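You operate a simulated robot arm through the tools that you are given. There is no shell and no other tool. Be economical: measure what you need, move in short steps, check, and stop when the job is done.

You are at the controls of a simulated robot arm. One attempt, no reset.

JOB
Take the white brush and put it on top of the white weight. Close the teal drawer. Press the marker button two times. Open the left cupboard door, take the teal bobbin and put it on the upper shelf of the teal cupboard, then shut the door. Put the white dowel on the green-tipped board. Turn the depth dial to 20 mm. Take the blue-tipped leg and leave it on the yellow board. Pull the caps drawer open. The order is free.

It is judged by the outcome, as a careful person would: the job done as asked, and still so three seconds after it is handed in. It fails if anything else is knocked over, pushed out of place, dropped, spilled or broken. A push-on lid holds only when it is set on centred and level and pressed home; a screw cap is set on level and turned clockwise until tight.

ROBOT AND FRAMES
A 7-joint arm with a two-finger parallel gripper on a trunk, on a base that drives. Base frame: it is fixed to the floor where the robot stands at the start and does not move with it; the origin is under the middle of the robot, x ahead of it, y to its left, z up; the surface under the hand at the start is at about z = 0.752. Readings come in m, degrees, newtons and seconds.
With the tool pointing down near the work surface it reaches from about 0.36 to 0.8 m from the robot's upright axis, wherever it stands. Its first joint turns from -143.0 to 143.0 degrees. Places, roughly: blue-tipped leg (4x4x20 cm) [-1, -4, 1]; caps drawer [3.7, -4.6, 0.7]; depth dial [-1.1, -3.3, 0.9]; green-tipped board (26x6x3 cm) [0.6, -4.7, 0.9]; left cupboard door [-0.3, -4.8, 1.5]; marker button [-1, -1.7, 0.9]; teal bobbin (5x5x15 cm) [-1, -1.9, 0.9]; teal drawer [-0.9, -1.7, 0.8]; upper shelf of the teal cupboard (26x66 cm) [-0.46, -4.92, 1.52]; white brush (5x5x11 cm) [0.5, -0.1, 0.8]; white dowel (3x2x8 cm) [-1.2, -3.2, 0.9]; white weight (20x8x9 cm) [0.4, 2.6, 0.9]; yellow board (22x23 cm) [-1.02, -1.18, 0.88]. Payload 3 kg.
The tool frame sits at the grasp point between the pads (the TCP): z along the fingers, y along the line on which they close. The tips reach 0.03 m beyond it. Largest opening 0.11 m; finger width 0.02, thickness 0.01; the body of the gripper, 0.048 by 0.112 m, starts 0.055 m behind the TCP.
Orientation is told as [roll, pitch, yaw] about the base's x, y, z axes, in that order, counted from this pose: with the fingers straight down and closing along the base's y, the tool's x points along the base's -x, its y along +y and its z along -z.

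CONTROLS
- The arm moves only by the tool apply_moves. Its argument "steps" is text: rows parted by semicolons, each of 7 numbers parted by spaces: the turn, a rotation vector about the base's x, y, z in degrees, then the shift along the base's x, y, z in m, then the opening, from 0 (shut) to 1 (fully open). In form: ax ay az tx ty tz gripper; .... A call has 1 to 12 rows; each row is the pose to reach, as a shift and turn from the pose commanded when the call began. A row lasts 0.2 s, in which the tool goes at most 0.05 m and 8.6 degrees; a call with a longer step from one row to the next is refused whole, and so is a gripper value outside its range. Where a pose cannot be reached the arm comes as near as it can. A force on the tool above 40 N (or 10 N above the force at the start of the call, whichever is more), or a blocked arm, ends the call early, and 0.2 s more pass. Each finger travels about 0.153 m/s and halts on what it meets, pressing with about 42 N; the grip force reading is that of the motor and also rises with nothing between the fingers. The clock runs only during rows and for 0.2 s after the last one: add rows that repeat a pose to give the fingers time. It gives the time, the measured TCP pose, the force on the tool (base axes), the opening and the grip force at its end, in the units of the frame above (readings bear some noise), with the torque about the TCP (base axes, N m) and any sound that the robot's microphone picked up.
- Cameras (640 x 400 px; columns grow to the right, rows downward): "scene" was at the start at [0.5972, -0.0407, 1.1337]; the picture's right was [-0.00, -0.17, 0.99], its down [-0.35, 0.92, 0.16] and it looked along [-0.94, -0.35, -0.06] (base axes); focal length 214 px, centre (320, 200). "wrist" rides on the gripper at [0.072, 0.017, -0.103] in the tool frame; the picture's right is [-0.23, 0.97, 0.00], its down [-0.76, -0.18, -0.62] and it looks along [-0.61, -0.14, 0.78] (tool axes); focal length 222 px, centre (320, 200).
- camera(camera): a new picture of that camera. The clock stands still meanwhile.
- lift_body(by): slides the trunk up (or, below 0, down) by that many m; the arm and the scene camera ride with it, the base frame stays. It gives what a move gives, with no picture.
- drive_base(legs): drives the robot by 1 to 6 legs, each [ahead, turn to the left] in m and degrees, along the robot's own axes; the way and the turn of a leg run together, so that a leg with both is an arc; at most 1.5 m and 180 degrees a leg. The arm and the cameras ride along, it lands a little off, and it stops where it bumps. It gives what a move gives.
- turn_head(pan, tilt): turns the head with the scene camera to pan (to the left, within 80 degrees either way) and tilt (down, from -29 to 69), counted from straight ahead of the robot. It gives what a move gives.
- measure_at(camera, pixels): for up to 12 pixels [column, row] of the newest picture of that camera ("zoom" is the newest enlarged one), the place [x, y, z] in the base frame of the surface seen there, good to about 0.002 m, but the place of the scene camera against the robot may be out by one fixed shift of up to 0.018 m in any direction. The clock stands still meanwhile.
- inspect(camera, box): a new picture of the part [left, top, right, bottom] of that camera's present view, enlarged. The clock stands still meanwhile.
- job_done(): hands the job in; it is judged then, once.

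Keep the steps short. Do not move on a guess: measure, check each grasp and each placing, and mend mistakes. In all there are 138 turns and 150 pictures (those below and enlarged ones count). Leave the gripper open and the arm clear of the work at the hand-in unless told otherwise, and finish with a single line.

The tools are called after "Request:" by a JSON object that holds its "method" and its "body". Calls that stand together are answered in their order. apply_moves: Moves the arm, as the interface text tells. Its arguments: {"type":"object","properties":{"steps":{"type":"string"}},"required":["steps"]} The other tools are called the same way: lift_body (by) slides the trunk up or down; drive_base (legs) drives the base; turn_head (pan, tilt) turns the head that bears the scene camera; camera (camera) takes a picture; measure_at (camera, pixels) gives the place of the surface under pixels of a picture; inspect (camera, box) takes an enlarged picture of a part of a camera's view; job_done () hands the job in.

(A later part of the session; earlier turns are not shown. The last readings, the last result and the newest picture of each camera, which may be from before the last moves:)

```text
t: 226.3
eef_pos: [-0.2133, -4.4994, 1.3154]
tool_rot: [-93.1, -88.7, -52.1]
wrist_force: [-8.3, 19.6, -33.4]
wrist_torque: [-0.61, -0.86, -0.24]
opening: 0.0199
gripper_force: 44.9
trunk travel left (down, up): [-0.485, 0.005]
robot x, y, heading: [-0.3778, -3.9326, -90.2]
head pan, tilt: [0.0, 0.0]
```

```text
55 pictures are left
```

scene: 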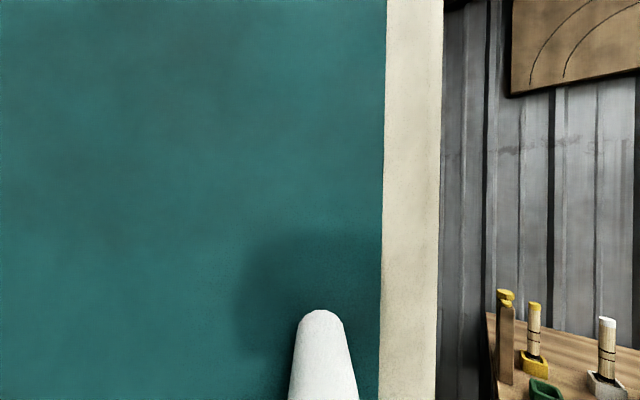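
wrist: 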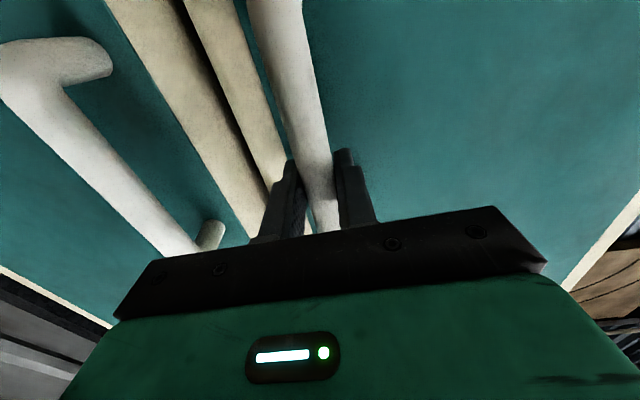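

Door ~55° open. Continuing the arc to ~90°, with less hand rotation (the round bar may pivot in the pads) and 4 mm lower to ease the vertical force.

Request:
{"method": "apply_moves", "body": {"steps": "0 0 0 0 0 -0.003 0; 0 0 -3 0.0148 0.004 -0.004 0; 0 0 -6 0.0296 0.0079 -0.004 0; 0 0 -10 0.0598 0.0127 -0.004 0; 0 0 -14 0.0904 0.0145 -0.004 0; 0 0 -18 0.121 0.0129 -0.004 0; 0 0 -22 0.1513 0.0081 -0.004 0; 0 0 -26 0.1809 0.0003 -0.004 0"}}

Request:
{"method": "camera", "body": {"camera": "scene"}}

```text
t: 227.5
eef_pos: [-0.1453, -4.484, 1.2995]
tool_rot: [-46.3, -86.7, -115.9]
wrist_force: [-2.0, 15.4, 1.5]
wrist_torque: [-0.7, -0.97, -0.36]
opening: 0.0207
gripper_force: 44.9
out of reach, approached as far as the arm can: row 6
trunk travel left (down, up): [-0.485, 0.005]
robot x, y, heading: [-0.3718, -3.9324, -90.0]
head pan, tilt: [0.0, 0.0]
stopped in row 6: the force on the tool passed its limit at 68 N (the readings are from after the stop); the commanded pose is now the measured one
```

```text
54 pictures are left
```

scene: 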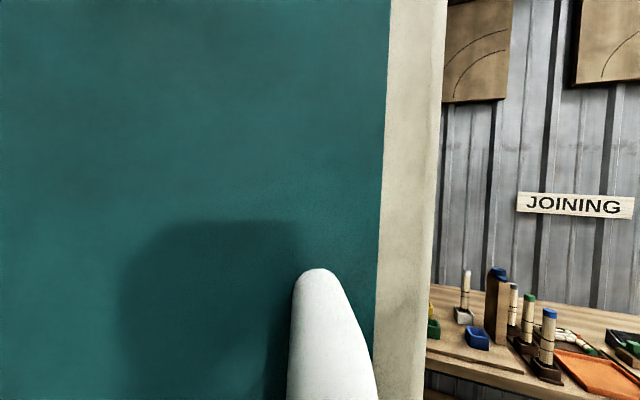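

Door ~69° open; the arm is folded at its limit. I'll release and withdraw along the finger axis.

Request:
{"method": "apply_moves", "body": {"steps": "0 0 0 0 0 0 0.4; 0 0 0 0 0 0 0.7; 0 0 0 0 0 0 0.7; 0 0 0 0.02 0.007 0 0.7; 0 0 0 0.04 0.015 0 0.7; 0 0 0 0.06 0.022 0 0.7; 0 0 0 0.07 0.04 0 0.7"}}

Request:
{"method": "camera", "body": {"camera": "wrist"}}

```text
t: 229.1
eef_pos: [-0.0859, -4.4878, 1.2849]
tool_rot: [-26.6, -82.0, -132.4]
wrist_force: [0.7, -0.4, -0.5]
wrist_torque: [0.07, 0.02, -0.03]
opening: 0.0771
gripper_force: 0.0
out of reach, approached as far as the arm can: row 4, 5, 6, 7
trunk travel left (down, up): [-0.485, 0.005]
robot x, y, heading: [-0.3697, -3.9311, -89.9]
head pan, tilt: [0.0, 0.0]
```

```text
53 pictures are left
```

wrist: 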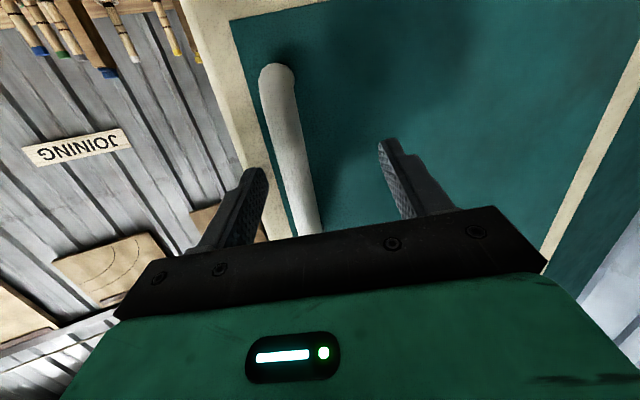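

The bar is still near the tips. Turning the base left a little moves the hand just along the withdrawal direction; then back up.

Request:
{"method": "drive_base", "body": {"legs": [[0, 10], [-0.25, 0], [0, -10]]}}

Request:
{"method": "apply_moves", "body": {"steps": "0 0 8 -0.02 0 0 0.5; 0 0 16 -0.04 0 0 0.3; 0 0 24 -0.06 0 0 0; 0 0 32 -0.09 0 0 0; 0 0 40 -0.12 0 0 0; 0 0 48 -0.15 0 0.01 0; 0 0 56 -0.18 0 0.02 0; 0 0 64 -0.22 0 0.03 0; 0 0 70 -0.26 0 0.03 0; 0 0 70 -0.3 0 0.03 0; 0 0 70 -0.33 0 0.03 0"}}

Request:
{"method": "camera", "body": {"camera": "scene"}}

```text
t: 232.4
eef_pos: [-0.1324, -4.2386, 1.2854]
tool_rot: [-26.6, -82.0, -132.6]
wrist_force: [-0.4, -0.2, -0.7]
wrist_torque: [-0.02, 0.0, 0.01]
opening: 0.077
gripper_force: 0.2
trunk travel left (down, up): [-0.485, 0.005]
robot x, y, heading: [-0.4054, -3.6787, -90.7]
head pan, tilt: [0.0, 0.0]
```

```text
t: 234.8
eef_pos: [-0.437, -4.2975, 1.3517]
tool_rot: [-27.1, -82.0, -62.1]
wrist_force: [1.5, 0.1, -0.6]
wrist_torque: [0.03, 0.05, -0.14]
opening: 0.0
gripper_force: 37.7
out of reach, approached as far as the arm can: row 7, 8, 9, 10, 11
trunk travel left (down, up): [-0.485, 0.005]
robot x, y, heading: [-0.4016, -3.6811, -90.7]
head pan, tilt: [0.0, 0.0]
```

```text
52 pictures are left
```

scene: 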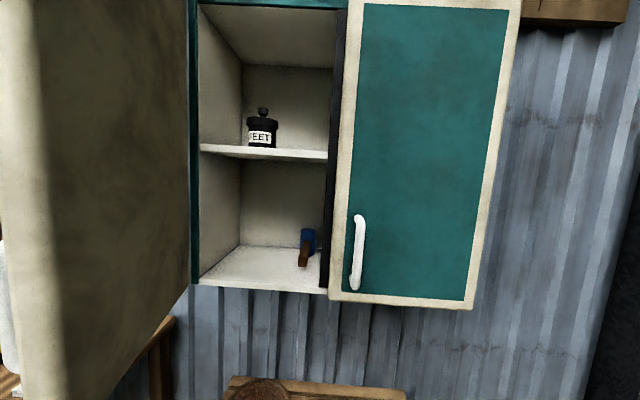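

The door is well open; inside, an upper shelf with a jar. Measuring door edge, shelf and jar.

Request:
{"method": "measure_at", "body": {"camera": "scene", "pixels": [[40, 200], [80, 200], [185, 200], [262, 140], [262, 110], [225, 148], [300, 156], [215, 150], [330, 100], [322, 157], [245, 140], [270, 5]]}}

```text
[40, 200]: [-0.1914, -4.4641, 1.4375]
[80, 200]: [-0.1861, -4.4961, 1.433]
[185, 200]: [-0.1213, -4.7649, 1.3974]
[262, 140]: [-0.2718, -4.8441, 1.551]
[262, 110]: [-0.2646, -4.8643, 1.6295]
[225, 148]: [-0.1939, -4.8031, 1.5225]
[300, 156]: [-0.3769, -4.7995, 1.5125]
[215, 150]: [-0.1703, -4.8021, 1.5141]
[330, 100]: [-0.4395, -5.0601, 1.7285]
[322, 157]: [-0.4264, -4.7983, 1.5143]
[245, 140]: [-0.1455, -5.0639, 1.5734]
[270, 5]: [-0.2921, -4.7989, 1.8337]
```

Shelf top ≈1.515, front edge y≈-4.786; jar at (-0.27,-4.85); free space around x≈-0.37. Door is ~76° open, enough. Now the leg: turn right to face the joining bench and look.

Request:
{"method": "drive_base", "body": {"legs": [[0, -89]]}}

Request:
{"method": "turn_head", "body": {"pan": 0, "tilt": 45}}

Request:
{"method": "camera", "body": {"camera": "scene"}}

```text
t: 238.0
eef_pos: [-0.9957, -3.8759, 1.3538]
tool_rot: [-27.3, -82.2, -130.6]
wrist_force: [0.1, 1.6, 0.7]
wrist_torque: [-0.02, 0.0, 0.02]
opening: 0.0
gripper_force: 37.5
trunk travel left (down, up): [-0.485, 0.005]
robot x, y, heading: [-0.3944, -3.715, -160.3]
head pan, tilt: [0.0, 0.0]
stopped in leg 1: the robot was blocked; the commanded pose is now the measured one
```

```text
t: 239.2
eef_pos: [-0.9959, -3.8755, 1.3543]
tool_rot: [-26.7, -82.1, -131.0]
wrist_force: [1.8, -0.5, -0.8]
wrist_torque: [0.0, -0.03, 0.01]
opening: 0.0002
gripper_force: 37.5
trunk travel left (down, up): [-0.485, 0.005]
robot x, y, heading: [-0.3908, -3.7161, -160.4]
head pan, tilt: [0.0, 45.0]
```

```text
51 pictures are left
```

scene: 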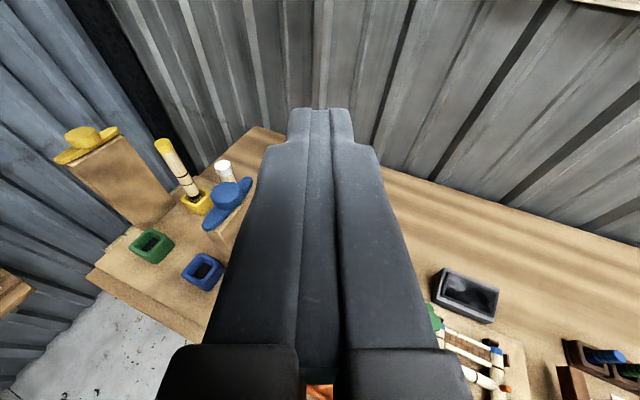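

Blocked at −160°. I must see what touches: look toward the cupboard side (pan left).

Request:
{"method": "turn_head", "body": {"pan": 70, "tilt": 20}}

Request:
{"method": "camera", "body": {"camera": "scene"}}

Request:
{"method": "camera", "body": {"camera": "wrist"}}

```text
t: 240.6
eef_pos: [-0.9965, -3.8763, 1.3528]
tool_rot: [-26.9, -82.1, -131.1]
wrist_force: [0.8, -0.1, -0.1]
wrist_torque: [0.01, -0.01, 0.02]
opening: 0.0
gripper_force: 37.7
trunk travel left (down, up): [-0.485, 0.005]
robot x, y, heading: [-0.3937, -3.7168, -160.4]
head pan, tilt: [70.0, 20.0]
```

```text
50 pictures are left
```

scene: 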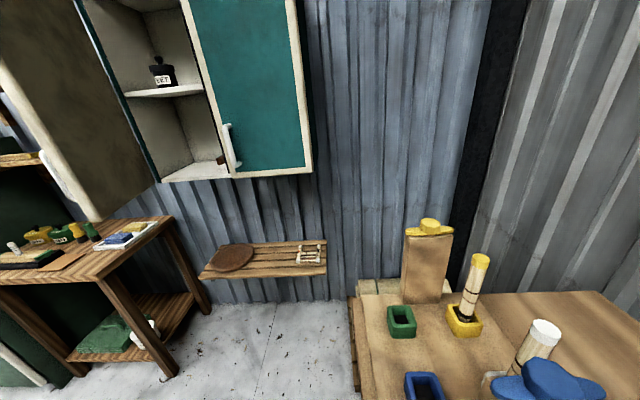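

```text
49 pictures are left
```

wrist: 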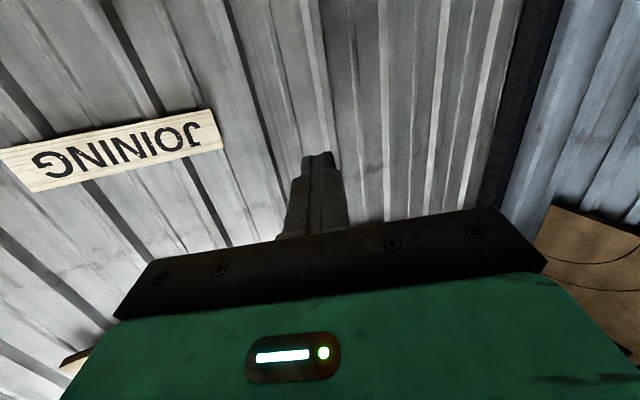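

Nothing is disturbed (dowel, brushes still stand). I'll turn the hand to point down and view the bench from above.

Request:
{"method": "apply_moves", "body": {"steps": "3.1 -7.7 0 0.02 0 0 0; 6.2 -15.4 0 0.04 0 0 0; 9.3 -23.1 0 0.06 0 0 0; 12.4 -30.8 0 0.08 0 0 0; 15.5 -38.5 0 0.1 0 0 0; 18.6 -46.2 0 0.1 0 0 0; 21.7 -53.9 0 0.1 0 0 0; 24.8 -61.6 0 0.1 0 0 0; 27.9 -69.3 0 0.1 0 0 0; 31 -77 0 0.1 0 0 0"}}

Request:
{"method": "turn_head", "body": {"pan": 0, "tilt": -10}}

Request:
{"method": "camera", "body": {"camera": "scene"}}

```text
t: 242.8
eef_pos: [-0.896, -3.8763, 1.3529]
tool_rot: [0.0, 0.2, -154.5]
wrist_force: [0.7, 0.3, -0.4]
wrist_torque: [-0.04, 0.0, -0.03]
opening: 0.0002
gripper_force: 37.8
trunk travel left (down, up): [-0.485, 0.005]
robot x, y, heading: [-0.39, -3.7174, -160.5]
head pan, tilt: [70.0, 20.0]
```

```text
t: 244.2
eef_pos: [-0.895, -3.8759, 1.3527]
tool_rot: [0.0, -0.1, -154.5]
wrist_force: [0.1, 1.2, 0.5]
wrist_torque: [-0.01, -0.02, -0.02]
opening: 0.0
gripper_force: 37.0
trunk travel left (down, up): [-0.485, 0.005]
robot x, y, heading: [-0.3945, -3.7181, -160.3]
head pan, tilt: [0.0, -10.0]
```

```text
48 pictures are left
```

scene: 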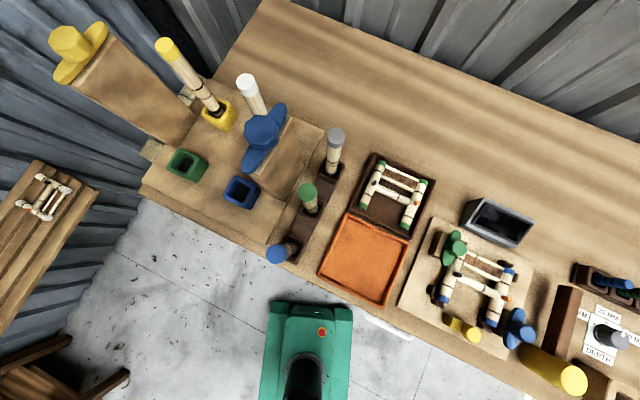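

The blue-tipped leg stands at (275,254) at the front of a brown rack with green and grey ones. Measuring.

Request:
{"method": "inspect", "body": {"camera": "scene", "box": [230, 110, 390, 290]}}

Request:
{"method": "measure_at", "body": {"camera": "scene", "pixels": [[274, 255], [268, 255], [281, 256], [288, 245], [298, 235], [290, 258], [308, 192], [312, 208], [255, 230], [265, 140], [310, 225]]}}

```text
2.22 times, centred on (310, 200) of scene
```

zoom: 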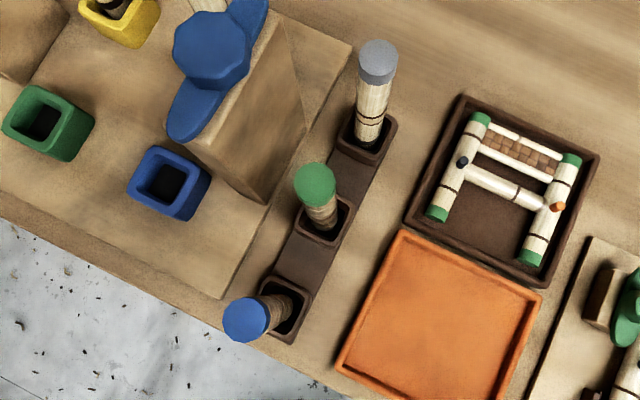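

```text
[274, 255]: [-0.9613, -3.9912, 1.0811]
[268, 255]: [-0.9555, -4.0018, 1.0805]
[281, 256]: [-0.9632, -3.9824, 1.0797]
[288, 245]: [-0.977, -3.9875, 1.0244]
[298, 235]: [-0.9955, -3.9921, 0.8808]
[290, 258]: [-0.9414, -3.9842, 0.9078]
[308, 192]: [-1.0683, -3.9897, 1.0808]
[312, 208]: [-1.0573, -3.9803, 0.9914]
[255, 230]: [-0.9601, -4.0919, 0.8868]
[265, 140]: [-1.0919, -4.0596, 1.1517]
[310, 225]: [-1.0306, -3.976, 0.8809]
```

Leg top (-0.959,-3.978,1.071). The camera head would foul the blue clamp, so I'll yaw the hand −75° (head toward +y), lift the lens, and hover above the leg.

Request:
{"method": "turn_head", "body": {"pan": 80, "tilt": 0}}

Request:
{"method": "apply_moves", "body": {"steps": "0 0 -8.3 -0.01 -0.01 -0.02 0.3; 0 0 -16.6 -0.02 -0.02 -0.04 0.6; 0 0 -24.9 -0.03 -0.03 -0.06 0.7; 0 0 -33.2 -0.04 -0.04 -0.08 0.7; 0 0 -41.5 -0.05 -0.055 -0.1 0.7; 0 0 -49.8 -0.06 -0.07 -0.12 0.7; 0 0 -58.1 -0.064 -0.085 -0.14 0.7; 0 0 -66.4 -0.064 -0.102 -0.16 0.7; 0 0 -75 -0.064 -0.102 -0.18 0.7; 0 0 -75 -0.064 -0.102 -0.18 0.7"}}

Request:
{"method": "camera", "body": {"camera": "wrist"}}

```text
t: 245.7
eef_pos: [-0.8968, -3.8768, 1.3529]
tool_rot: [0.0, 0.0, -154.5]
wrist_force: [-0.3, -0.3, -0.9]
wrist_torque: [0.0, 0.01, 0.01]
opening: 0.0001
gripper_force: 37.6
trunk travel left (down, up): [-0.485, 0.005]
robot x, y, heading: [-0.3921, -3.7135, -160.4]
head pan, tilt: [80.0, 0.0]
```

```text
t: 247.9
eef_pos: [-0.9603, -3.9773, 1.172]
tool_rot: [0.0, 0.1, 130.4]
wrist_force: [0.1, 0.5, -0.9]
wrist_torque: [-0.01, 0.0, 0.0]
opening: 0.0768
gripper_force: 0.1
trunk travel left (down, up): [-0.485, 0.005]
robot x, y, heading: [-0.3935, -3.7171, -160.6]
head pan, tilt: [80.0, 0.0]
```

```text
46 pictures are left
```

wrist: 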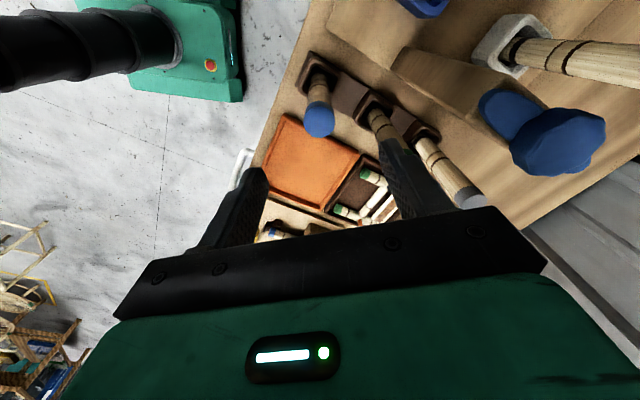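

Request:
{"method": "measure_at", "body": {"camera": "wrist", "pixels": [[319, 122], [307, 118], [332, 122], [319, 134], [318, 108], [318, 90], [455, 195]]}}

Request:
{"method": "inspect", "body": {"camera": "wrist", "box": [260, 40, 420, 160]}}

```text
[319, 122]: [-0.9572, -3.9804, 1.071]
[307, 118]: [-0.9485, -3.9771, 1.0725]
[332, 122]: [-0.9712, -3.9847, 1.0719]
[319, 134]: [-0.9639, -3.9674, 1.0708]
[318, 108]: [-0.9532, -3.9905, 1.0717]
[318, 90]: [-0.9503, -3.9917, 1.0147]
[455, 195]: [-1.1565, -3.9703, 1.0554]
```

```text
3.33 times, centred on (340, 100) of wrist
```

zoom: 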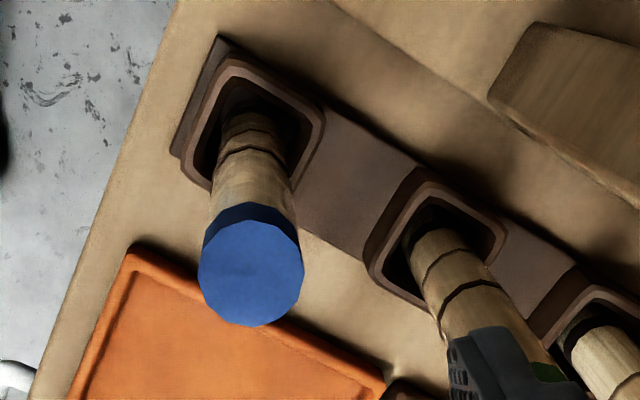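

Top centre (-0.957,-3.981). Descend to TCP 1.02 and close.

Request:
{"method": "apply_moves", "body": {"steps": "0 0 0 0.003 -0.004 -0.03 0.7; 0 0 0 0.003 -0.004 -0.07 0.7; 0 0 0 0.003 -0.004 -0.11 0.7; 0 0 0 0.003 -0.004 -0.145 0.7; 0 0 0 0.003 -0.004 -0.157 0.7; 0 0 0 0.003 -0.004 -0.157 0.4; 0 0 0 0.003 -0.004 -0.157 0; 0 0 0 0.003 -0.004 -0.157 0; 0 0 0 0.003 -0.004 -0.157 0"}}

Request:
{"method": "apply_moves", "body": {"steps": "0 0 0 0 0 0.02 0; 0 0 0 0 0 0.05 0; 0 0 0 0 0 0.09 0; 0 0 0 0 0 0.13 0; 0 0 0 0 0 0.17 0; 0 0 0 0 0 0.21 0; 0 0 0 0 0 0.25 0; 0 0 0 0 0 0.28 0; 0 0 0 0.04 0.01 0.3 0; 0 0 0 0.08 0.02 0.3 0; 0 0 0 0.12 0.03 0.3 0"}}

Request:
{"method": "camera", "body": {"camera": "wrist"}}

```text
t: 249.9
eef_pos: [-0.9572, -3.982, 1.0161]
tool_rot: [0.0, 0.1, 130.5]
wrist_force: [-0.7, -0.1, 0.5]
wrist_torque: [0.01, -0.01, -0.01]
opening: 0.0299
gripper_force: 42.0
trunk travel left (down, up): [-0.485, 0.005]
robot x, y, heading: [-0.3902, -3.7179, -160.5]
head pan, tilt: [80.0, 0.0]
```

```text
t: 252.3
eef_pos: [-0.8356, -3.9522, 1.3161]
tool_rot: [0.1, 0.0, 130.5]
wrist_force: [-0.2, 0.5, -0.9]
wrist_torque: [0.0, 0.01, -0.01]
opening: 0.0296
gripper_force: 42.5
trunk travel left (down, up): [-0.485, 0.005]
robot x, y, heading: [-0.3938, -3.7136, -160.4]
head pan, tilt: [80.0, 0.0]
```

```text
44 pictures are left
```

wrist: 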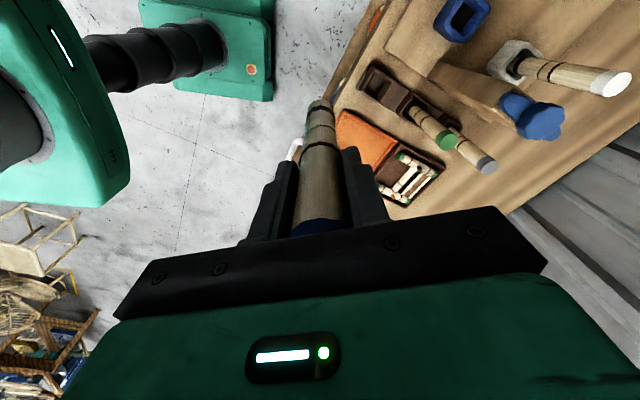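

The leg is out and held. Now drive north to the yellow board: turn right in parts, then ahead 2.4 m.

Request:
{"method": "drive_base", "body": {"legs": [[0.0, -37], [0, -37], [0, -36]]}}

Request:
{"method": "drive_base", "body": {"legs": [[1.2, 0], [1.2, 0]]}}

```text
t: 258.1
eef_pos: [-0.4374, -3.2209, 1.3167]
tool_rot: [0.1, 0.1, 17.6]
wrist_force: [-1.2, -0.5, -0.7]
wrist_torque: [0.07, -0.16, 0.06]
opening: 0.0297
gripper_force: 42.3
trunk travel left (down, up): [-0.485, 0.005]
robot x, y, heading: [-0.4641, -3.7123, 87.7]
head pan, tilt: [80.0, 0.0]
```

```text
t: 269.8
eef_pos: [-0.2841, -0.8221, 1.3163]
tool_rot: [0.0, 0.1, 15.3]
wrist_force: [-0.7, 0.2, -1.0]
wrist_torque: [0.03, 0.01, 0.03]
opening: 0.0292
gripper_force: 41.7
trunk travel left (down, up): [-0.485, 0.005]
robot x, y, heading: [-0.3242, -1.3152, 85.4]
head pan, tilt: [80.0, 0.0]
```

Grip intact. Turn left to face the bench and look down.

Request:
{"method": "drive_base", "body": {"legs": [[0, 46], [0, 46]]}}

Request:
{"method": "turn_head", "body": {"pan": 20, "tilt": 0}}

Request:
{"method": "camera", "body": {"camera": "scene"}}

```text
t: 274.6
eef_pos: [-0.8222, -1.3133, 1.3181]
tool_rot: [0.0, 0.1, 110.0]
wrist_force: [0.5, 0.6, -1.0]
wrist_torque: [0.01, 0.09, -0.02]
opening: 0.0294
gripper_force: 42.2
trunk travel left (down, up): [-0.485, 0.005]
robot x, y, heading: [-0.3272, -1.2526, 179.4]
head pan, tilt: [80.0, 0.0]
```

```text
t: 275.9
eef_pos: [-0.8238, -1.3124, 1.3173]
tool_rot: [0.0, 0.1, 110.1]
wrist_force: [0.1, 0.8, -0.9]
wrist_torque: [0.02, 0.01, 0.0]
opening: 0.0297
gripper_force: 42.1
trunk travel left (down, up): [-0.485, 0.005]
robot x, y, heading: [-0.3272, -1.2563, 179.5]
head pan, tilt: [20.0, 0.0]
```

```text
43 pictures are left
```

scene: 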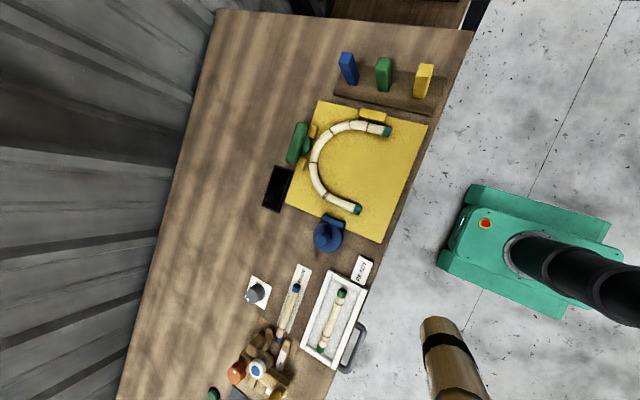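

The yellow board holds a curved cane; free space lies inside/in front of the curve near (375,175). Measuring.

Request:
{"method": "measure_at", "body": {"camera": "scene", "pixels": [[317, 103], [427, 127], [381, 241], [287, 205], [372, 165], [385, 190], [388, 132], [357, 211], [320, 165], [373, 117], [400, 165]]}}

Request:
{"method": "inspect", "body": {"camera": "scene", "box": [270, 80, 450, 260]}}

```text
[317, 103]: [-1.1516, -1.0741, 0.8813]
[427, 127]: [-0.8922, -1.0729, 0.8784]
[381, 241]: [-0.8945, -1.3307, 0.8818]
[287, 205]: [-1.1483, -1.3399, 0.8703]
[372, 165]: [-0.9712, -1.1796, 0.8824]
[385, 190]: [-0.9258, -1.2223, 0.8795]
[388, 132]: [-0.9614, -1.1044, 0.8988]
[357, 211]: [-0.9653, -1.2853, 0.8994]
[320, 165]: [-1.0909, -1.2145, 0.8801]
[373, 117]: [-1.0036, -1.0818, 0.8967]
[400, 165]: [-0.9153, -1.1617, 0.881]
```

```text
2.22 times, centred on (360, 170) of scene
```

zoom: 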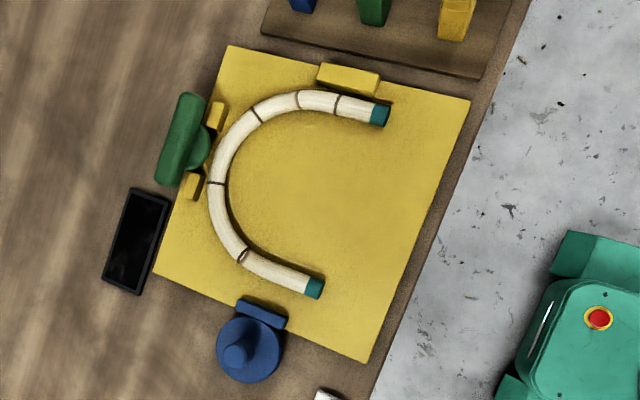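

I'll set the leg upright inside the curve, at true (-0.985,-1.18); board top ≈0.872, so contact is expected at TCP ≈1.017. Move above first.

Request:
{"method": "turn_head", "body": {"pan": 80, "tilt": 0}}

Request:
{"method": "apply_moves", "body": {"steps": "0 0 0 -0.03 0.02 -0.01 0; 0 0 0 -0.06 0.045 -0.03 0; 0 0 0 -0.09 0.07 -0.06 0; 0 0 0 -0.12 0.095 -0.09 0; 0 0 0 -0.145 0.115 -0.12 0; 0 0 0 -0.161 0.132 -0.15 0; 0 0 0 -0.161 0.132 -0.19 0; 0 0 0 -0.161 0.132 -0.23 0; 0 0 0 -0.161 0.132 -0.27 0; 0 0 0 -0.161 0.132 -0.285 0; 0 0 0 -0.161 0.132 -0.285 0"}}

Request:
{"method": "camera", "body": {"camera": "wrist"}}

```text
t: 277.2
eef_pos: [-0.8252, -1.3119, 1.3179]
tool_rot: [0.0, 0.2, 110.0]
wrist_force: [0.0, 0.0, -0.6]
wrist_torque: [-0.04, -0.01, 0.0]
opening: 0.0294
gripper_force: 41.7
trunk travel left (down, up): [-0.485, 0.005]
robot x, y, heading: [-0.3245, -1.2548, 179.7]
head pan, tilt: [80.0, 0.0]
```

```text
t: 279.6
eef_pos: [-0.9863, -1.18, 1.0316]
tool_rot: [0.1, 0.0, 110.1]
wrist_force: [0.4, 0.2, -1.3]
wrist_torque: [-0.01, 0.01, 0.0]
opening: 0.0297
gripper_force: 42.1
trunk travel left (down, up): [-0.485, 0.005]
robot x, y, heading: [-0.328, -1.2558, 179.4]
head pan, tilt: [80.0, 0.0]
```

```text
41 pictures are left
```

wrist: 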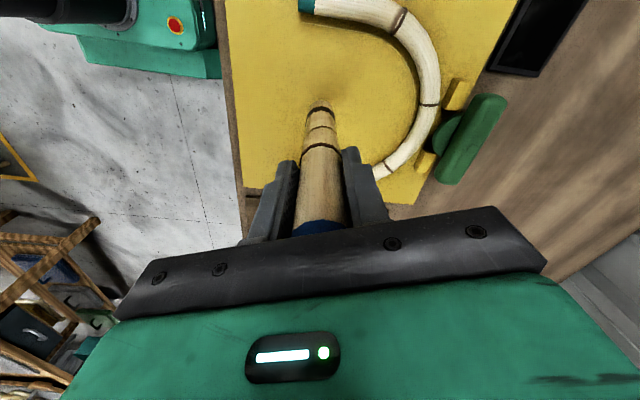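

Clear yellow around the leg. Measuring the board next to it and the leg's bottom, then lowering slowly.

Request:
{"method": "measure_at", "body": {"camera": "wrist", "pixels": [[290, 100], [350, 100], [320, 90], [320, 108], [312, 112], [329, 112], [320, 150]]}}

Request:
{"method": "apply_moves", "body": {"steps": "0 0 0 0 0 -0.005 0; 0 0 0 0 0 -0.01 0; 0 0 0 0 0 -0.012 0; 0 0 0 0 0 -0.014 0; 0 0 0 0 0 -0.015 0; 0 0 0 0 0 -0.016 0"}}

```text
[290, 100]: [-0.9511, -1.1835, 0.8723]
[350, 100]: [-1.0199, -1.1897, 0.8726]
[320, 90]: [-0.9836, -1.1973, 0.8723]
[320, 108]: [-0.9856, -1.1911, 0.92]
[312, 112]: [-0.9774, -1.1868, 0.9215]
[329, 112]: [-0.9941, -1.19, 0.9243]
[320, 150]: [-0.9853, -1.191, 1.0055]
```

```text
t: 281.0
eef_pos: [-0.9852, -1.1804, 1.016]
tool_rot: [0.0, 0.1, 110.2]
wrist_force: [0.5, -0.3, -0.6]
wrist_torque: [0.0, -0.02, 0.0]
opening: 0.0294
gripper_force: 42.6
trunk travel left (down, up): [-0.485, 0.005]
robot x, y, heading: [-0.3244, -1.2583, 179.5]
head pan, tilt: [80.0, 0.0]
```

The leg is vertical (near side y constant), and its visible bottom was at ≈0.92 with TCP 1.032, so ~3 cm still to go. Lower on carefully.

Request:
{"method": "apply_moves", "body": {"steps": "0 0 0 0 0 -0.006 0; 0 0 0 0 0 -0.012 0; 0 0 0 0 0 -0.016 0; 0 0 0 0 0 -0.02 0; 0 0 0 0 0 -0.023 0; 0 0 0 0 0 -0.025 0; 0 0 0 0 0 -0.025 0"}}

Request:
{"method": "inspect", "body": {"camera": "wrist", "box": [260, 60, 380, 150]}}

```text
t: 281.5
eef_pos: [-0.9861, -1.1795, 1.0146]
tool_rot: [0.6, -0.2, 110.1]
wrist_force: [5.1, 1.0, 22.6]
wrist_torque: [0.06, -0.8, -0.02]
opening: 0.0296
gripper_force: 42.2
trunk travel left (down, up): [-0.485, 0.005]
robot x, y, heading: [-0.3239, -1.2551, 179.4]
head pan, tilt: [80.0, 0.0]
stopped in row 2: the force on the tool passed its limit at 50 N (the readings are from after the stop); the commanded pose is now the measured one
```

```text
4.44 times, centred on (320, 105) of wrist
```

zoom: 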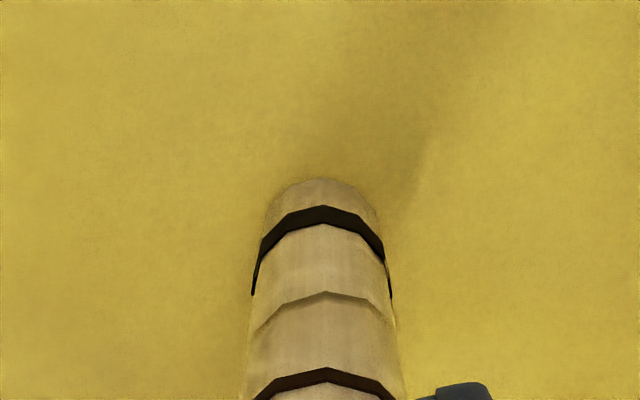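

It was already in contact (22 N; the lower part was just hard to see). I'll ease up ~2 mm and level, then check force.

Request:
{"method": "apply_moves", "body": {"steps": "-0.5 0.2 0 0 0 0.001 0; -0.5 0.2 0 0 0 0.001 0; -0.5 0.2 0 0 0 0.001 0"}}

```text
t: 282.3
eef_pos: [-0.9864, -1.1793, 1.0133]
tool_rot: [0.8, 0.3, 110.2]
wrist_force: [2.3, 9.2, 22.6]
wrist_torque: [1.58, -0.49, 0.01]
opening: 0.0297
gripper_force: 41.7
trunk travel left (down, up): [-0.485, 0.005]
robot x, y, heading: [-0.3281, -1.2541, 179.7]
head pan, tilt: [80.0, 0.0]
```

I turned about the wrong axes; the present tilt is (-0.55,+0.65)° about base x,y. Correct that, and rise 2 mm.

Request:
{"method": "apply_moves", "body": {"steps": "0.55 -0.65 0 0 0 0.001 0; 0.55 -0.65 0 0 0 0.002 0; 0.55 -0.65 0 0 0 0.002 0; 0.55 -0.65 0 0 0 0.002 0"}}

```text
t: 283.3
eef_pos: [-0.9879, -1.1803, 1.0151]
tool_rot: [-0.2, 0.0, 110.1]
wrist_force: [0.1, -1.2, 1.5]
wrist_torque: [-0.12, 0.04, -0.03]
opening: 0.0296
gripper_force: 41.9
trunk travel left (down, up): [-0.485, 0.005]
robot x, y, heading: [-0.3316, -1.2513, 179.5]
head pan, tilt: [80.0, 0.0]
```

Level and in light contact. Release gently, wait, then rise.

Request:
{"method": "apply_moves", "body": {"steps": "0 0 0 0 0 0 0.29; 0 0 0 0 0 0 0.34; 0 0 0 0 0 0 0.42; 0 0 0 0 0 0 0.6; 0 0 0 0 0 0 0.7; 0 0 0 0 0 0.02 0.7; 0 0 0 0 0 0.05 0.7; 0 0 0 0 0 0.09 0.7; 0 0 0 0 0 0.13 0.7; 0 0 0 0 0 0.17 0.7"}}

Request:
{"method": "camera", "body": {"camera": "wrist"}}

```text
t: 285.5
eef_pos: [-0.9897, -1.179, 1.1826]
tool_rot: [-0.2, 0.1, 110.1]
wrist_force: [0.0, 0.7, 0.5]
wrist_torque: [0.0, -0.05, -0.02]
opening: 0.0772
gripper_force: 0.0
trunk travel left (down, up): [-0.485, 0.005]
robot x, y, heading: [-0.3278, -1.2576, 179.5]
head pan, tilt: [80.0, 0.0]
```

```text
39 pictures are left
```

wrist: 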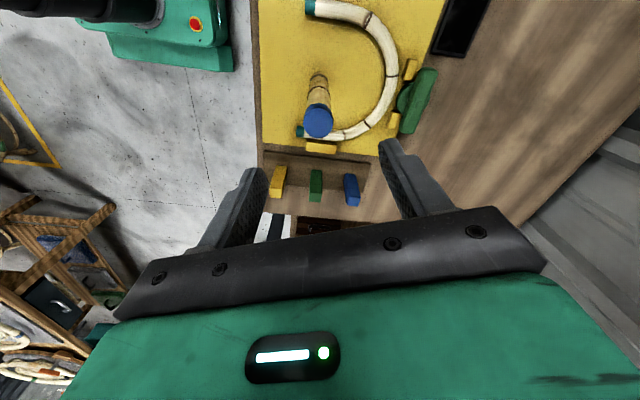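

The leg stands on the yellow board. Next the bobbin. I'll retract, yaw the hand straight again, and drive to stand in front of it.

Request:
{"method": "apply_moves", "body": {"steps": "0 0 0 0.03 0 0.03 0.7; 0 0 8 0.06 0 0.04 0.5; 0 0 16 0.09 0 0.04 0.3; 0 0 24 0.12 0 0.04 0.1; 0 0 32 0.15 0 0.04 0; 0 0 40 0.18 0 0.04 0; 0 0 48 0.18 0 0.04 0; 0 0 56 0.18 0 0.04 0; 0 0 64 0.18 0 0.04 0; 0 0 70 0.18 -0.03 0.04 0"}}

Request:
{"method": "drive_base", "body": {"legs": [[0, 100], [0.68, 0], [0, -100]]}}

Request:
{"method": "lift_body", "body": {"by": -0.22}}

```text
t: 287.7
eef_pos: [-0.8086, -1.2105, 1.2265]
tool_rot: [-0.1, -0.1, -179.8]
wrist_force: [-0.1, 1.2, 0.4]
wrist_torque: [-0.02, 0.0, 0.03]
opening: 0.0
gripper_force: 38.0
trunk travel left (down, up): [-0.485, 0.005]
robot x, y, heading: [-0.3275, -1.2569, 179.6]
head pan, tilt: [80.0, 0.0]
```

```text
t: 292.3
eef_pos: [-0.2959, -1.732, 1.226]
tool_rot: [0.0, 0.1, -80.7]
wrist_force: [-0.5, -0.6, -0.3]
wrist_torque: [0.02, -0.01, -0.02]
opening: 0.0
gripper_force: 38.5
trunk travel left (down, up): [-0.485, 0.005]
robot x, y, heading: [-0.3918, -1.2614, -82.4]
head pan, tilt: [80.0, 0.0]
stopped in leg 1: the robot was blocked; the commanded pose is now the measured one
```

```text
t: 294.6
eef_pos: [-0.2952, -1.7326, 1.0064]
tool_rot: [-0.1, 0.1, -80.8]
wrist_force: [0.6, -0.4, -0.3]
wrist_torque: [-0.02, 0.03, -0.02]
opening: 0.0
gripper_force: 38.3
trunk travel left (down, up): [-0.265, 0.225]
robot x, y, heading: [-0.3913, -1.2603, -82.6]
head pan, tilt: [80.0, 0.0]
```

The turn reached −82°. Continue: ahead 0.68, then right 97°.

Request:
{"method": "drive_base", "body": {"legs": [[0.68, 0], [0, -49], [0, -49]]}}

Request:
{"method": "apply_moves", "body": {"steps": "0 8.2 0 0 0 0 0; 0 16.4 0 0 0 0 0.2; 0 24.6 0 0 0 0 0.4; 0 32.8 0 0 0 0 0.6; 0 41 0 0 0 0 0.7; 0 49.2 0 0 0 0 0.8; 0 57.4 0 0 0 0 0.8; 0 65.6 0 0 0 0 0.8; 0 73.8 0 0 0 0 0.8; 0 82 0 0 0 0 0.8; 0 90 0 0 0 0 0.8; 0 90 0 0 0 0 0.8"}}

Request:
{"method": "turn_head", "body": {"pan": 0, "tilt": 15}}

Request:
{"method": "camera", "body": {"camera": "scene"}}

Request:
{"method": "camera", "body": {"camera": "wrist"}}

```text
t: 303.4
eef_pos: [-0.7783, -1.9568, 1.0066]
tool_rot: [-0.1, 0.2, 180.0]
wrist_force: [-1.3, -0.5, -0.2]
wrist_torque: [0.02, 0.03, -0.02]
opening: 0.0
gripper_force: 37.9
trunk travel left (down, up): [-0.265, 0.225]
robot x, y, heading: [-0.2978, -2.0035, -180.4]
head pan, tilt: [80.0, 0.0]
stopped in leg 3: the robot was blocked; the commanded pose is now the measured one
```

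```text
t: 306.0
eef_pos: [-0.928, -1.8942, 1.1052]
tool_rot: [119.5, -89.9, 60.4]
wrist_force: [0.7, 1.2, 0.8]
wrist_torque: [-0.03, 0.04, 0.12]
opening: 0.0881
gripper_force: 0.2
out of reach, approached as far as the arm can: row 5, 6, 7, 8, 9, 10, 11, 12
trunk travel left (down, up): [-0.265, 0.225]
robot x, y, heading: [-0.3001, -2.0034, -180.1]
head pan, tilt: [80.0, 0.0]
```

```text
t: 307.5
eef_pos: [-0.9276, -1.8944, 1.1042]
tool_rot: [19.1, -89.9, 160.6]
wrist_force: [0.5, 0.9, -0.1]
wrist_torque: [-0.04, -0.01, -0.05]
opening: 0.088
gripper_force: 0.2
trunk travel left (down, up): [-0.265, 0.225]
robot x, y, heading: [-0.3006, -2.0018, -180.1]
head pan, tilt: [0.0, 15.0]
```

```text
38 pictures are left
```

scene: 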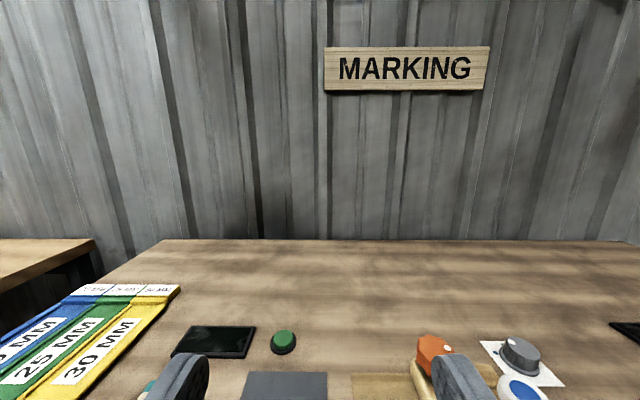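

```text
37 pictures are left
```

wrist: 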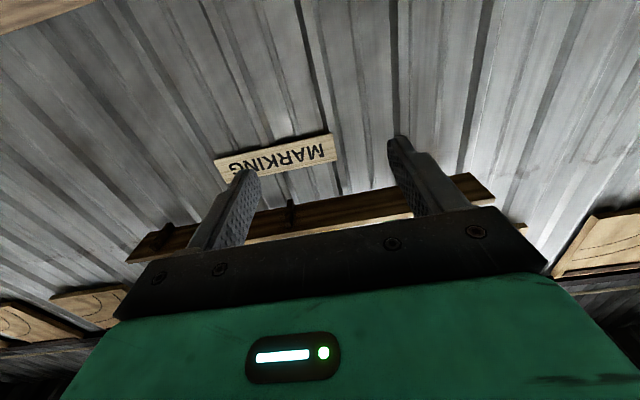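

The hand is horizontal, above the bobbin. I'll back the base 0.25 m and look at the bobbin ahead and below.

Request:
{"method": "drive_base", "body": {"legs": [[-0.27, 0]]}}

Request:
{"method": "turn_head", "body": {"pan": 0, "tilt": 25}}

Request:
{"method": "camera", "body": {"camera": "scene"}}

```text
t: 309.4
eef_pos: [-0.6595, -1.8931, 1.1046]
tool_rot: [16.7, -90.0, 163.0]
wrist_force: [0.3, 0.4, 0.1]
wrist_torque: [0.01, -0.02, 0.01]
opening: 0.0882
gripper_force: 0.0
trunk travel left (down, up): [-0.265, 0.225]
robot x, y, heading: [-0.0306, -2.0042, 180.3]
head pan, tilt: [0.0, 15.0]
```

```text
t: 310.1
eef_pos: [-0.6596, -1.8919, 1.1054]
tool_rot: [18.6, -90.0, 161.1]
wrist_force: [0.1, -0.4, -0.1]
wrist_torque: [-0.03, 0.0, 0.01]
opening: 0.088
gripper_force: 0.1
trunk travel left (down, up): [-0.265, 0.225]
robot x, y, heading: [-0.0326, -2.0045, 179.9]
head pan, tilt: [0.0, 25.0]
```

```text
36 pictures are left
```

scene: 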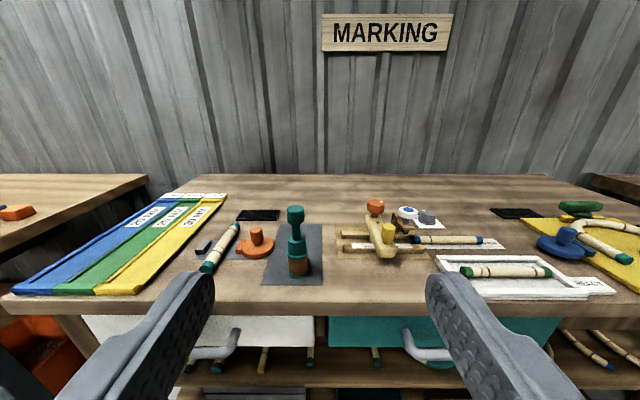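

Request:
{"method": "inspect", "body": {"camera": "scene", "box": [240, 190, 360, 290]}}

Request:
{"method": "measure_at", "body": {"camera": "scene", "pixels": [[295, 208], [296, 215], [296, 230], [297, 245], [297, 265], [298, 275], [288, 250], [306, 250], [255, 232], [300, 290]]}}

```text
4.00 times, centred on (300, 240) of scene
```

zoom: 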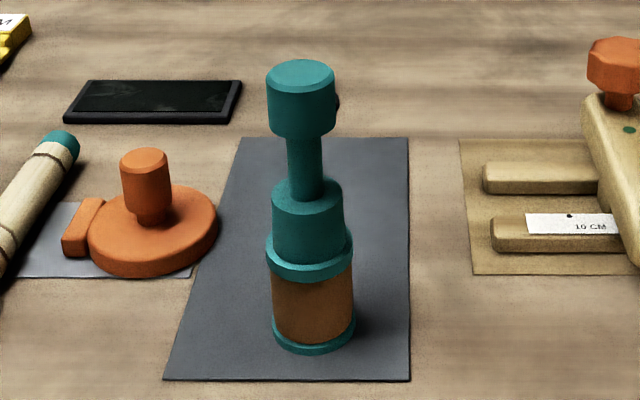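

```text
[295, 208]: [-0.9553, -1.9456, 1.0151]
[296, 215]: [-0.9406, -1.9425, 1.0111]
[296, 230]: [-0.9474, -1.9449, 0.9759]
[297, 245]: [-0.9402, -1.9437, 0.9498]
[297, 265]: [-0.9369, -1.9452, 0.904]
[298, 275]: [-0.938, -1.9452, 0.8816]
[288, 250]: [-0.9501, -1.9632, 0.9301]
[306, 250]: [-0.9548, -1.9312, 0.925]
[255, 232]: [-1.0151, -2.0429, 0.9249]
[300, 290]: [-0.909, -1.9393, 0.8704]
```

Bobbin: neck at z≈0.946–0.973 (Ø≈17 mm), centre (-0.953,-1.932). I'll lower the level hand to z≈0.96, y≈-1.932, drive 0.17 m ahead, then reach around the neck.

Request:
{"method": "apply_moves", "body": {"steps": "0 0 0 0 -0.02 -0.04 0.7; 0 0 0 0 -0.04 -0.08 0.7; 0 0 0 0 -0.04 -0.12 0.7; 0 0 0 0 -0.04 -0.145 0.7; 0 0 0 -0.03 -0.04 -0.145 0.7; 0 0 0 -0.06 -0.04 -0.145 0.7; 0 0 0 -0.06 -0.04 -0.145 0.7"}}

Request:
{"method": "drive_base", "body": {"legs": [[0.13, 0]]}}

Request:
{"method": "camera", "body": {"camera": "scene"}}

Request:
{"method": "camera", "body": {"camera": "wrist"}}

```text
t: 311.7
eef_pos: [-0.72, -1.9322, 0.961]
tool_rot: [28.7, -89.8, 151.0]
wrist_force: [-0.2, 0.6, -0.4]
wrist_torque: [0.01, 0.02, -0.02]
opening: 0.0771
gripper_force: 0.1
out of reach, approached as far as the arm can: row 1, 2, 3, 4
trunk travel left (down, up): [-0.265, 0.225]
robot x, y, heading: [-0.0301, -2.0065, 179.9]
head pan, tilt: [0.0, 25.0]
```

```text
t: 313.0
eef_pos: [-0.8495, -1.9326, 0.9598]
tool_rot: [20.1, -89.9, 159.6]
wrist_force: [1.2, -0.1, -0.4]
wrist_torque: [-0.03, -0.02, 0.03]
opening: 0.0771
gripper_force: 0.1
trunk travel left (down, up): [-0.265, 0.225]
robot x, y, heading: [-0.1642, -2.0027, 180.1]
head pan, tilt: [0.0, 25.0]
```

```text
34 pictures are left
```

scene: 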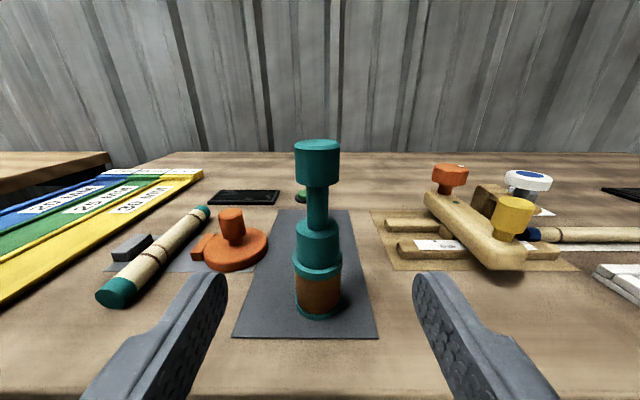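

```text
33 pictures are left
```

wrist: 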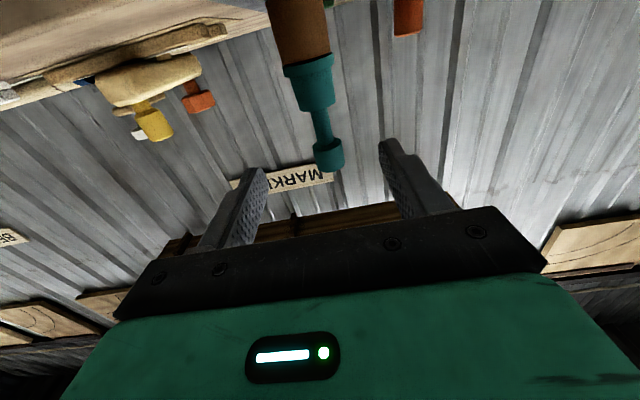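

Request:
{"method": "measure_at", "body": {"camera": "wrist", "pixels": [[322, 125], [317, 128], [328, 122], [318, 108], [327, 140], [313, 90], [330, 160], [310, 62]]}}

```text
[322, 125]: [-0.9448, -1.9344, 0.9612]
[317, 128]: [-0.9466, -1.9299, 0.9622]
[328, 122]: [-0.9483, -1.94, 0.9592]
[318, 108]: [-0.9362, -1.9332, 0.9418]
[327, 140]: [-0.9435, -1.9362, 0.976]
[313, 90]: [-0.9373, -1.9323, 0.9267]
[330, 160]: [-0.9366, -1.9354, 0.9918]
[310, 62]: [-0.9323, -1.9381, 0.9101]
```

Neck mid (-0.953,-1.9345,0.960). Advance 0.10 m and close.

Request:
{"method": "apply_moves", "body": {"steps": "0 0 0 -0.03 -0.002 0 0.7; 0 0 0 -0.06 -0.002 0 0.7; 0 0 0 -0.09 -0.002 0 0.7; 0 0 0 -0.102 -0.002 0 0.7; 0 0 0 -0.102 -0.002 0 0.5; 0 0 0 -0.102 -0.002 0 0.2; 0 0 0 -0.102 -0.002 0 0; 0 0 0 -0.102 -0.002 0 0"}}

Request:
{"method": "camera", "body": {"camera": "scene"}}

```text
t: 314.8
eef_pos: [-0.9513, -1.9351, 0.9603]
tool_rot: [18.8, -89.8, 160.8]
wrist_force: [0.1, 0.6, -1.0]
wrist_torque: [0.02, -0.02, 0.03]
opening: 0.0127
gripper_force: 42.0
trunk travel left (down, up): [-0.265, 0.225]
robot x, y, heading: [-0.1599, -2.0025, 179.7]
head pan, tilt: [0.0, 25.0]
```

```text
32 pictures are left
```

scene: 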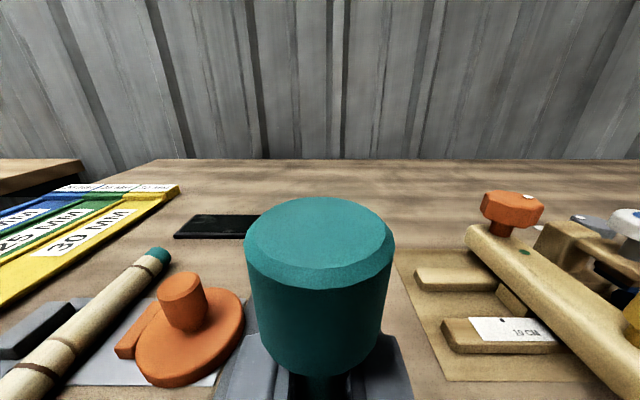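

Held at the neck. Lift with the trunk (straight up), then check.

Request:
{"method": "lift_body", "body": {"by": 0.225}}

Request:
{"method": "apply_moves", "body": {"steps": "0 0 0 0.04 0 0.03 0; 0 0 0 0.08 0 0.06 0; 0 0 0 0.12 0 0.09 0; 0 0 0 0.16 0 0.12 0; 0 0 0 0.19 0 0.15 0; 0 0 0 0.19 0 0.19 0; 0 0 0 0.19 0 0.23 0; 0 0 0 0.19 0 0.27 0; 0 0 0 0.19 0 0.31 0; 0 0 0 0.19 0 0.35 0; 0 0 0 0.19 0 0.39 0; 0 0 0 0.19 0 0.43 0"}}

Request:
{"method": "camera", "body": {"camera": "scene"}}

```text
t: 317.2
eef_pos: [-0.9516, -1.9362, 1.1846]
tool_rot: [16.8, -89.9, 163.0]
wrist_force: [0.1, 0.5, -0.5]
wrist_torque: [-0.01, -0.06, 0.03]
opening: 0.0138
gripper_force: 41.7
trunk travel left (down, up): [-0.49, 0.0]
robot x, y, heading: [-0.1643, -2.0041, 179.9]
head pan, tilt: [0.0, 25.0]
```

```text
t: 319.8
eef_pos: [-0.7622, -1.9334, 1.6152]
tool_rot: [42.8, -89.9, 136.9]
wrist_force: [1.3, 0.8, 0.1]
wrist_torque: [0.0, 0.0, 0.02]
opening: 0.0141
gripper_force: 41.8
out of reach, approached as far as the arm can: row 4, 5, 6, 7
trunk travel left (down, up): [-0.49, 0.0]
robot x, y, heading: [-0.1588, -2.0001, 180.1]
head pan, tilt: [0.0, 25.0]
```

```text
31 pictures are left
```

scene: 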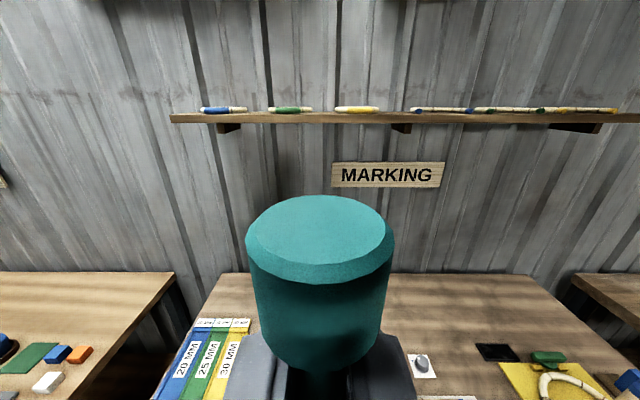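

Good. Drive to the cupboard: turn left in halves, then ahead.

Request:
{"method": "drive_base", "body": {"legs": [[0, 43], [0, 43]]}}

Request:
{"method": "drive_base", "body": {"legs": [[0.85, 0], [0.82, 0]]}}

Request:
{"method": "camera", "body": {"camera": "scene"}}

```text
t: 324.2
eef_pos: [-0.2752, -2.6012, 1.6146]
tool_rot: [24.5, -89.9, -119.0]
wrist_force: [0.4, 0.3, -0.4]
wrist_torque: [0.04, -0.01, 0.0]
opening: 0.0138
gripper_force: 42.2
trunk travel left (down, up): [-0.49, 0.0]
robot x, y, heading: [-0.2061, -2.0042, -94.8]
head pan, tilt: [0.0, 25.0]
```

```text
t: 332.8
eef_pos: [-0.4055, -4.2926, 1.6147]
tool_rot: [23.7, -90.0, -118.3]
wrist_force: [-0.4, -0.5, -0.7]
wrist_torque: [0.02, 0.01, -0.02]
opening: 0.0138
gripper_force: 41.9
trunk travel left (down, up): [-0.49, 0.0]
robot x, y, heading: [-0.3342, -3.697, -94.5]
head pan, tilt: [0.0, 25.0]
```

```text
30 pictures are left
```

scene: 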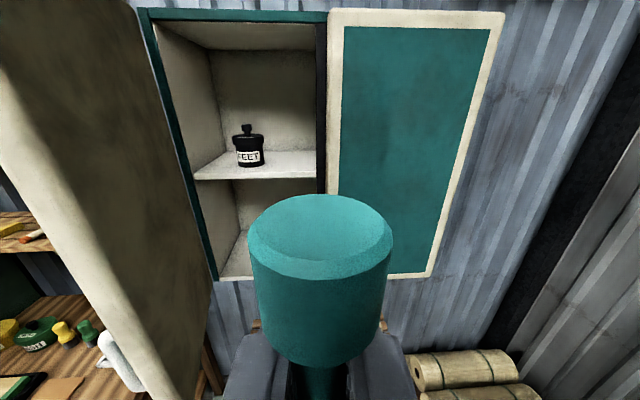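

The cupboard interior is visible. Measuring shelf surface, divider and jar.

Request:
{"method": "measure_at", "body": {"camera": "scene", "pixels": [[290, 165], [290, 176], [290, 155], [312, 170], [319, 150], [263, 158], [250, 160], [238, 160], [248, 128], [300, 40], [100, 200], [45, 150]]}}

```text
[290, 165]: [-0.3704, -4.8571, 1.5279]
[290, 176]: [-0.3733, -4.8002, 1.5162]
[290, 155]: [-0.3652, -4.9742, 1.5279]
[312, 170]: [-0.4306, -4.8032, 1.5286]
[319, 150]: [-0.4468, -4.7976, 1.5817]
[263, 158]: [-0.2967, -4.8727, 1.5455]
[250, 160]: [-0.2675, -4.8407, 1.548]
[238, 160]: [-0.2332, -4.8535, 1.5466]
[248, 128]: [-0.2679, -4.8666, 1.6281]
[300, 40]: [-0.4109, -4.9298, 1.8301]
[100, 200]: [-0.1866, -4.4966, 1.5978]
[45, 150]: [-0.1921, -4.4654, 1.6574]
```

Shelf top ≈1.5185; free span x -0.44…-0.30. Target x≈-0.372, y≈-4.85. I'll straighten the heading, raise the hand 2 cm, and drive 0.32 m nearer.

Request:
{"method": "drive_base", "body": {"legs": [[0, 4.3]]}}

Request:
{"method": "apply_moves", "body": {"steps": "0 0 0 0 0 0.01 0; 0 0 0 0 0 0.022 0; 0 0 0 0 0 0.022 0"}}

Request:
{"method": "drive_base", "body": {"legs": [[0.3, 0]]}}

Request:
{"method": "camera", "body": {"camera": "scene"}}

```text
t: 333.7
eef_pos: [-0.3623, -4.2956, 1.6164]
tool_rot: [34.1, -90.0, -124.4]
wrist_force: [-0.1, -0.8, -1.6]
wrist_torque: [-0.02, 0.01, -0.03]
opening: 0.0139
gripper_force: 41.2
trunk travel left (down, up): [-0.49, 0.0]
robot x, y, heading: [-0.3411, -3.6944, -90.3]
head pan, tilt: [0.0, 25.0]
```

```text
t: 334.5
eef_pos: [-0.3633, -4.2962, 1.6385]
tool_rot: [24.1, -89.9, -114.4]
wrist_force: [-0.2, 0.7, 0.0]
wrist_torque: [-0.02, -0.01, 0.01]
opening: 0.014
gripper_force: 42.3
trunk travel left (down, up): [-0.49, 0.0]
robot x, y, heading: [-0.3388, -3.6903, -90.4]
head pan, tilt: [0.0, 25.0]
```

```text
t: 336.6
eef_pos: [-0.3661, -4.5969, 1.6374]
tool_rot: [26.7, -89.8, -117.1]
wrist_force: [-0.5, 0.5, -1.6]
wrist_torque: [0.0, -0.05, 0.0]
opening: 0.0139
gripper_force: 42.3
trunk travel left (down, up): [-0.49, 0.0]
robot x, y, heading: [-0.3405, -3.9996, -90.4]
head pan, tilt: [0.0, 25.0]
```

```text
29 pictures are left
```

scene: 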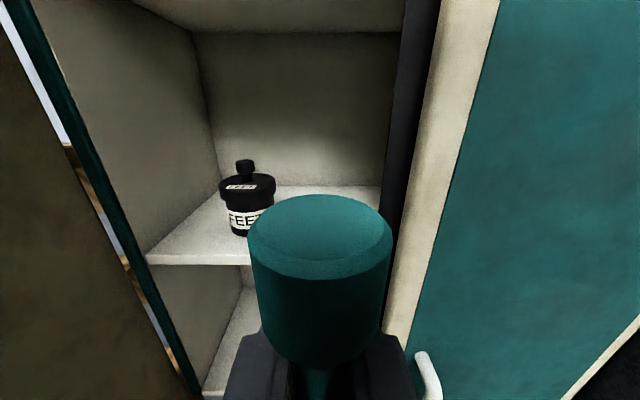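

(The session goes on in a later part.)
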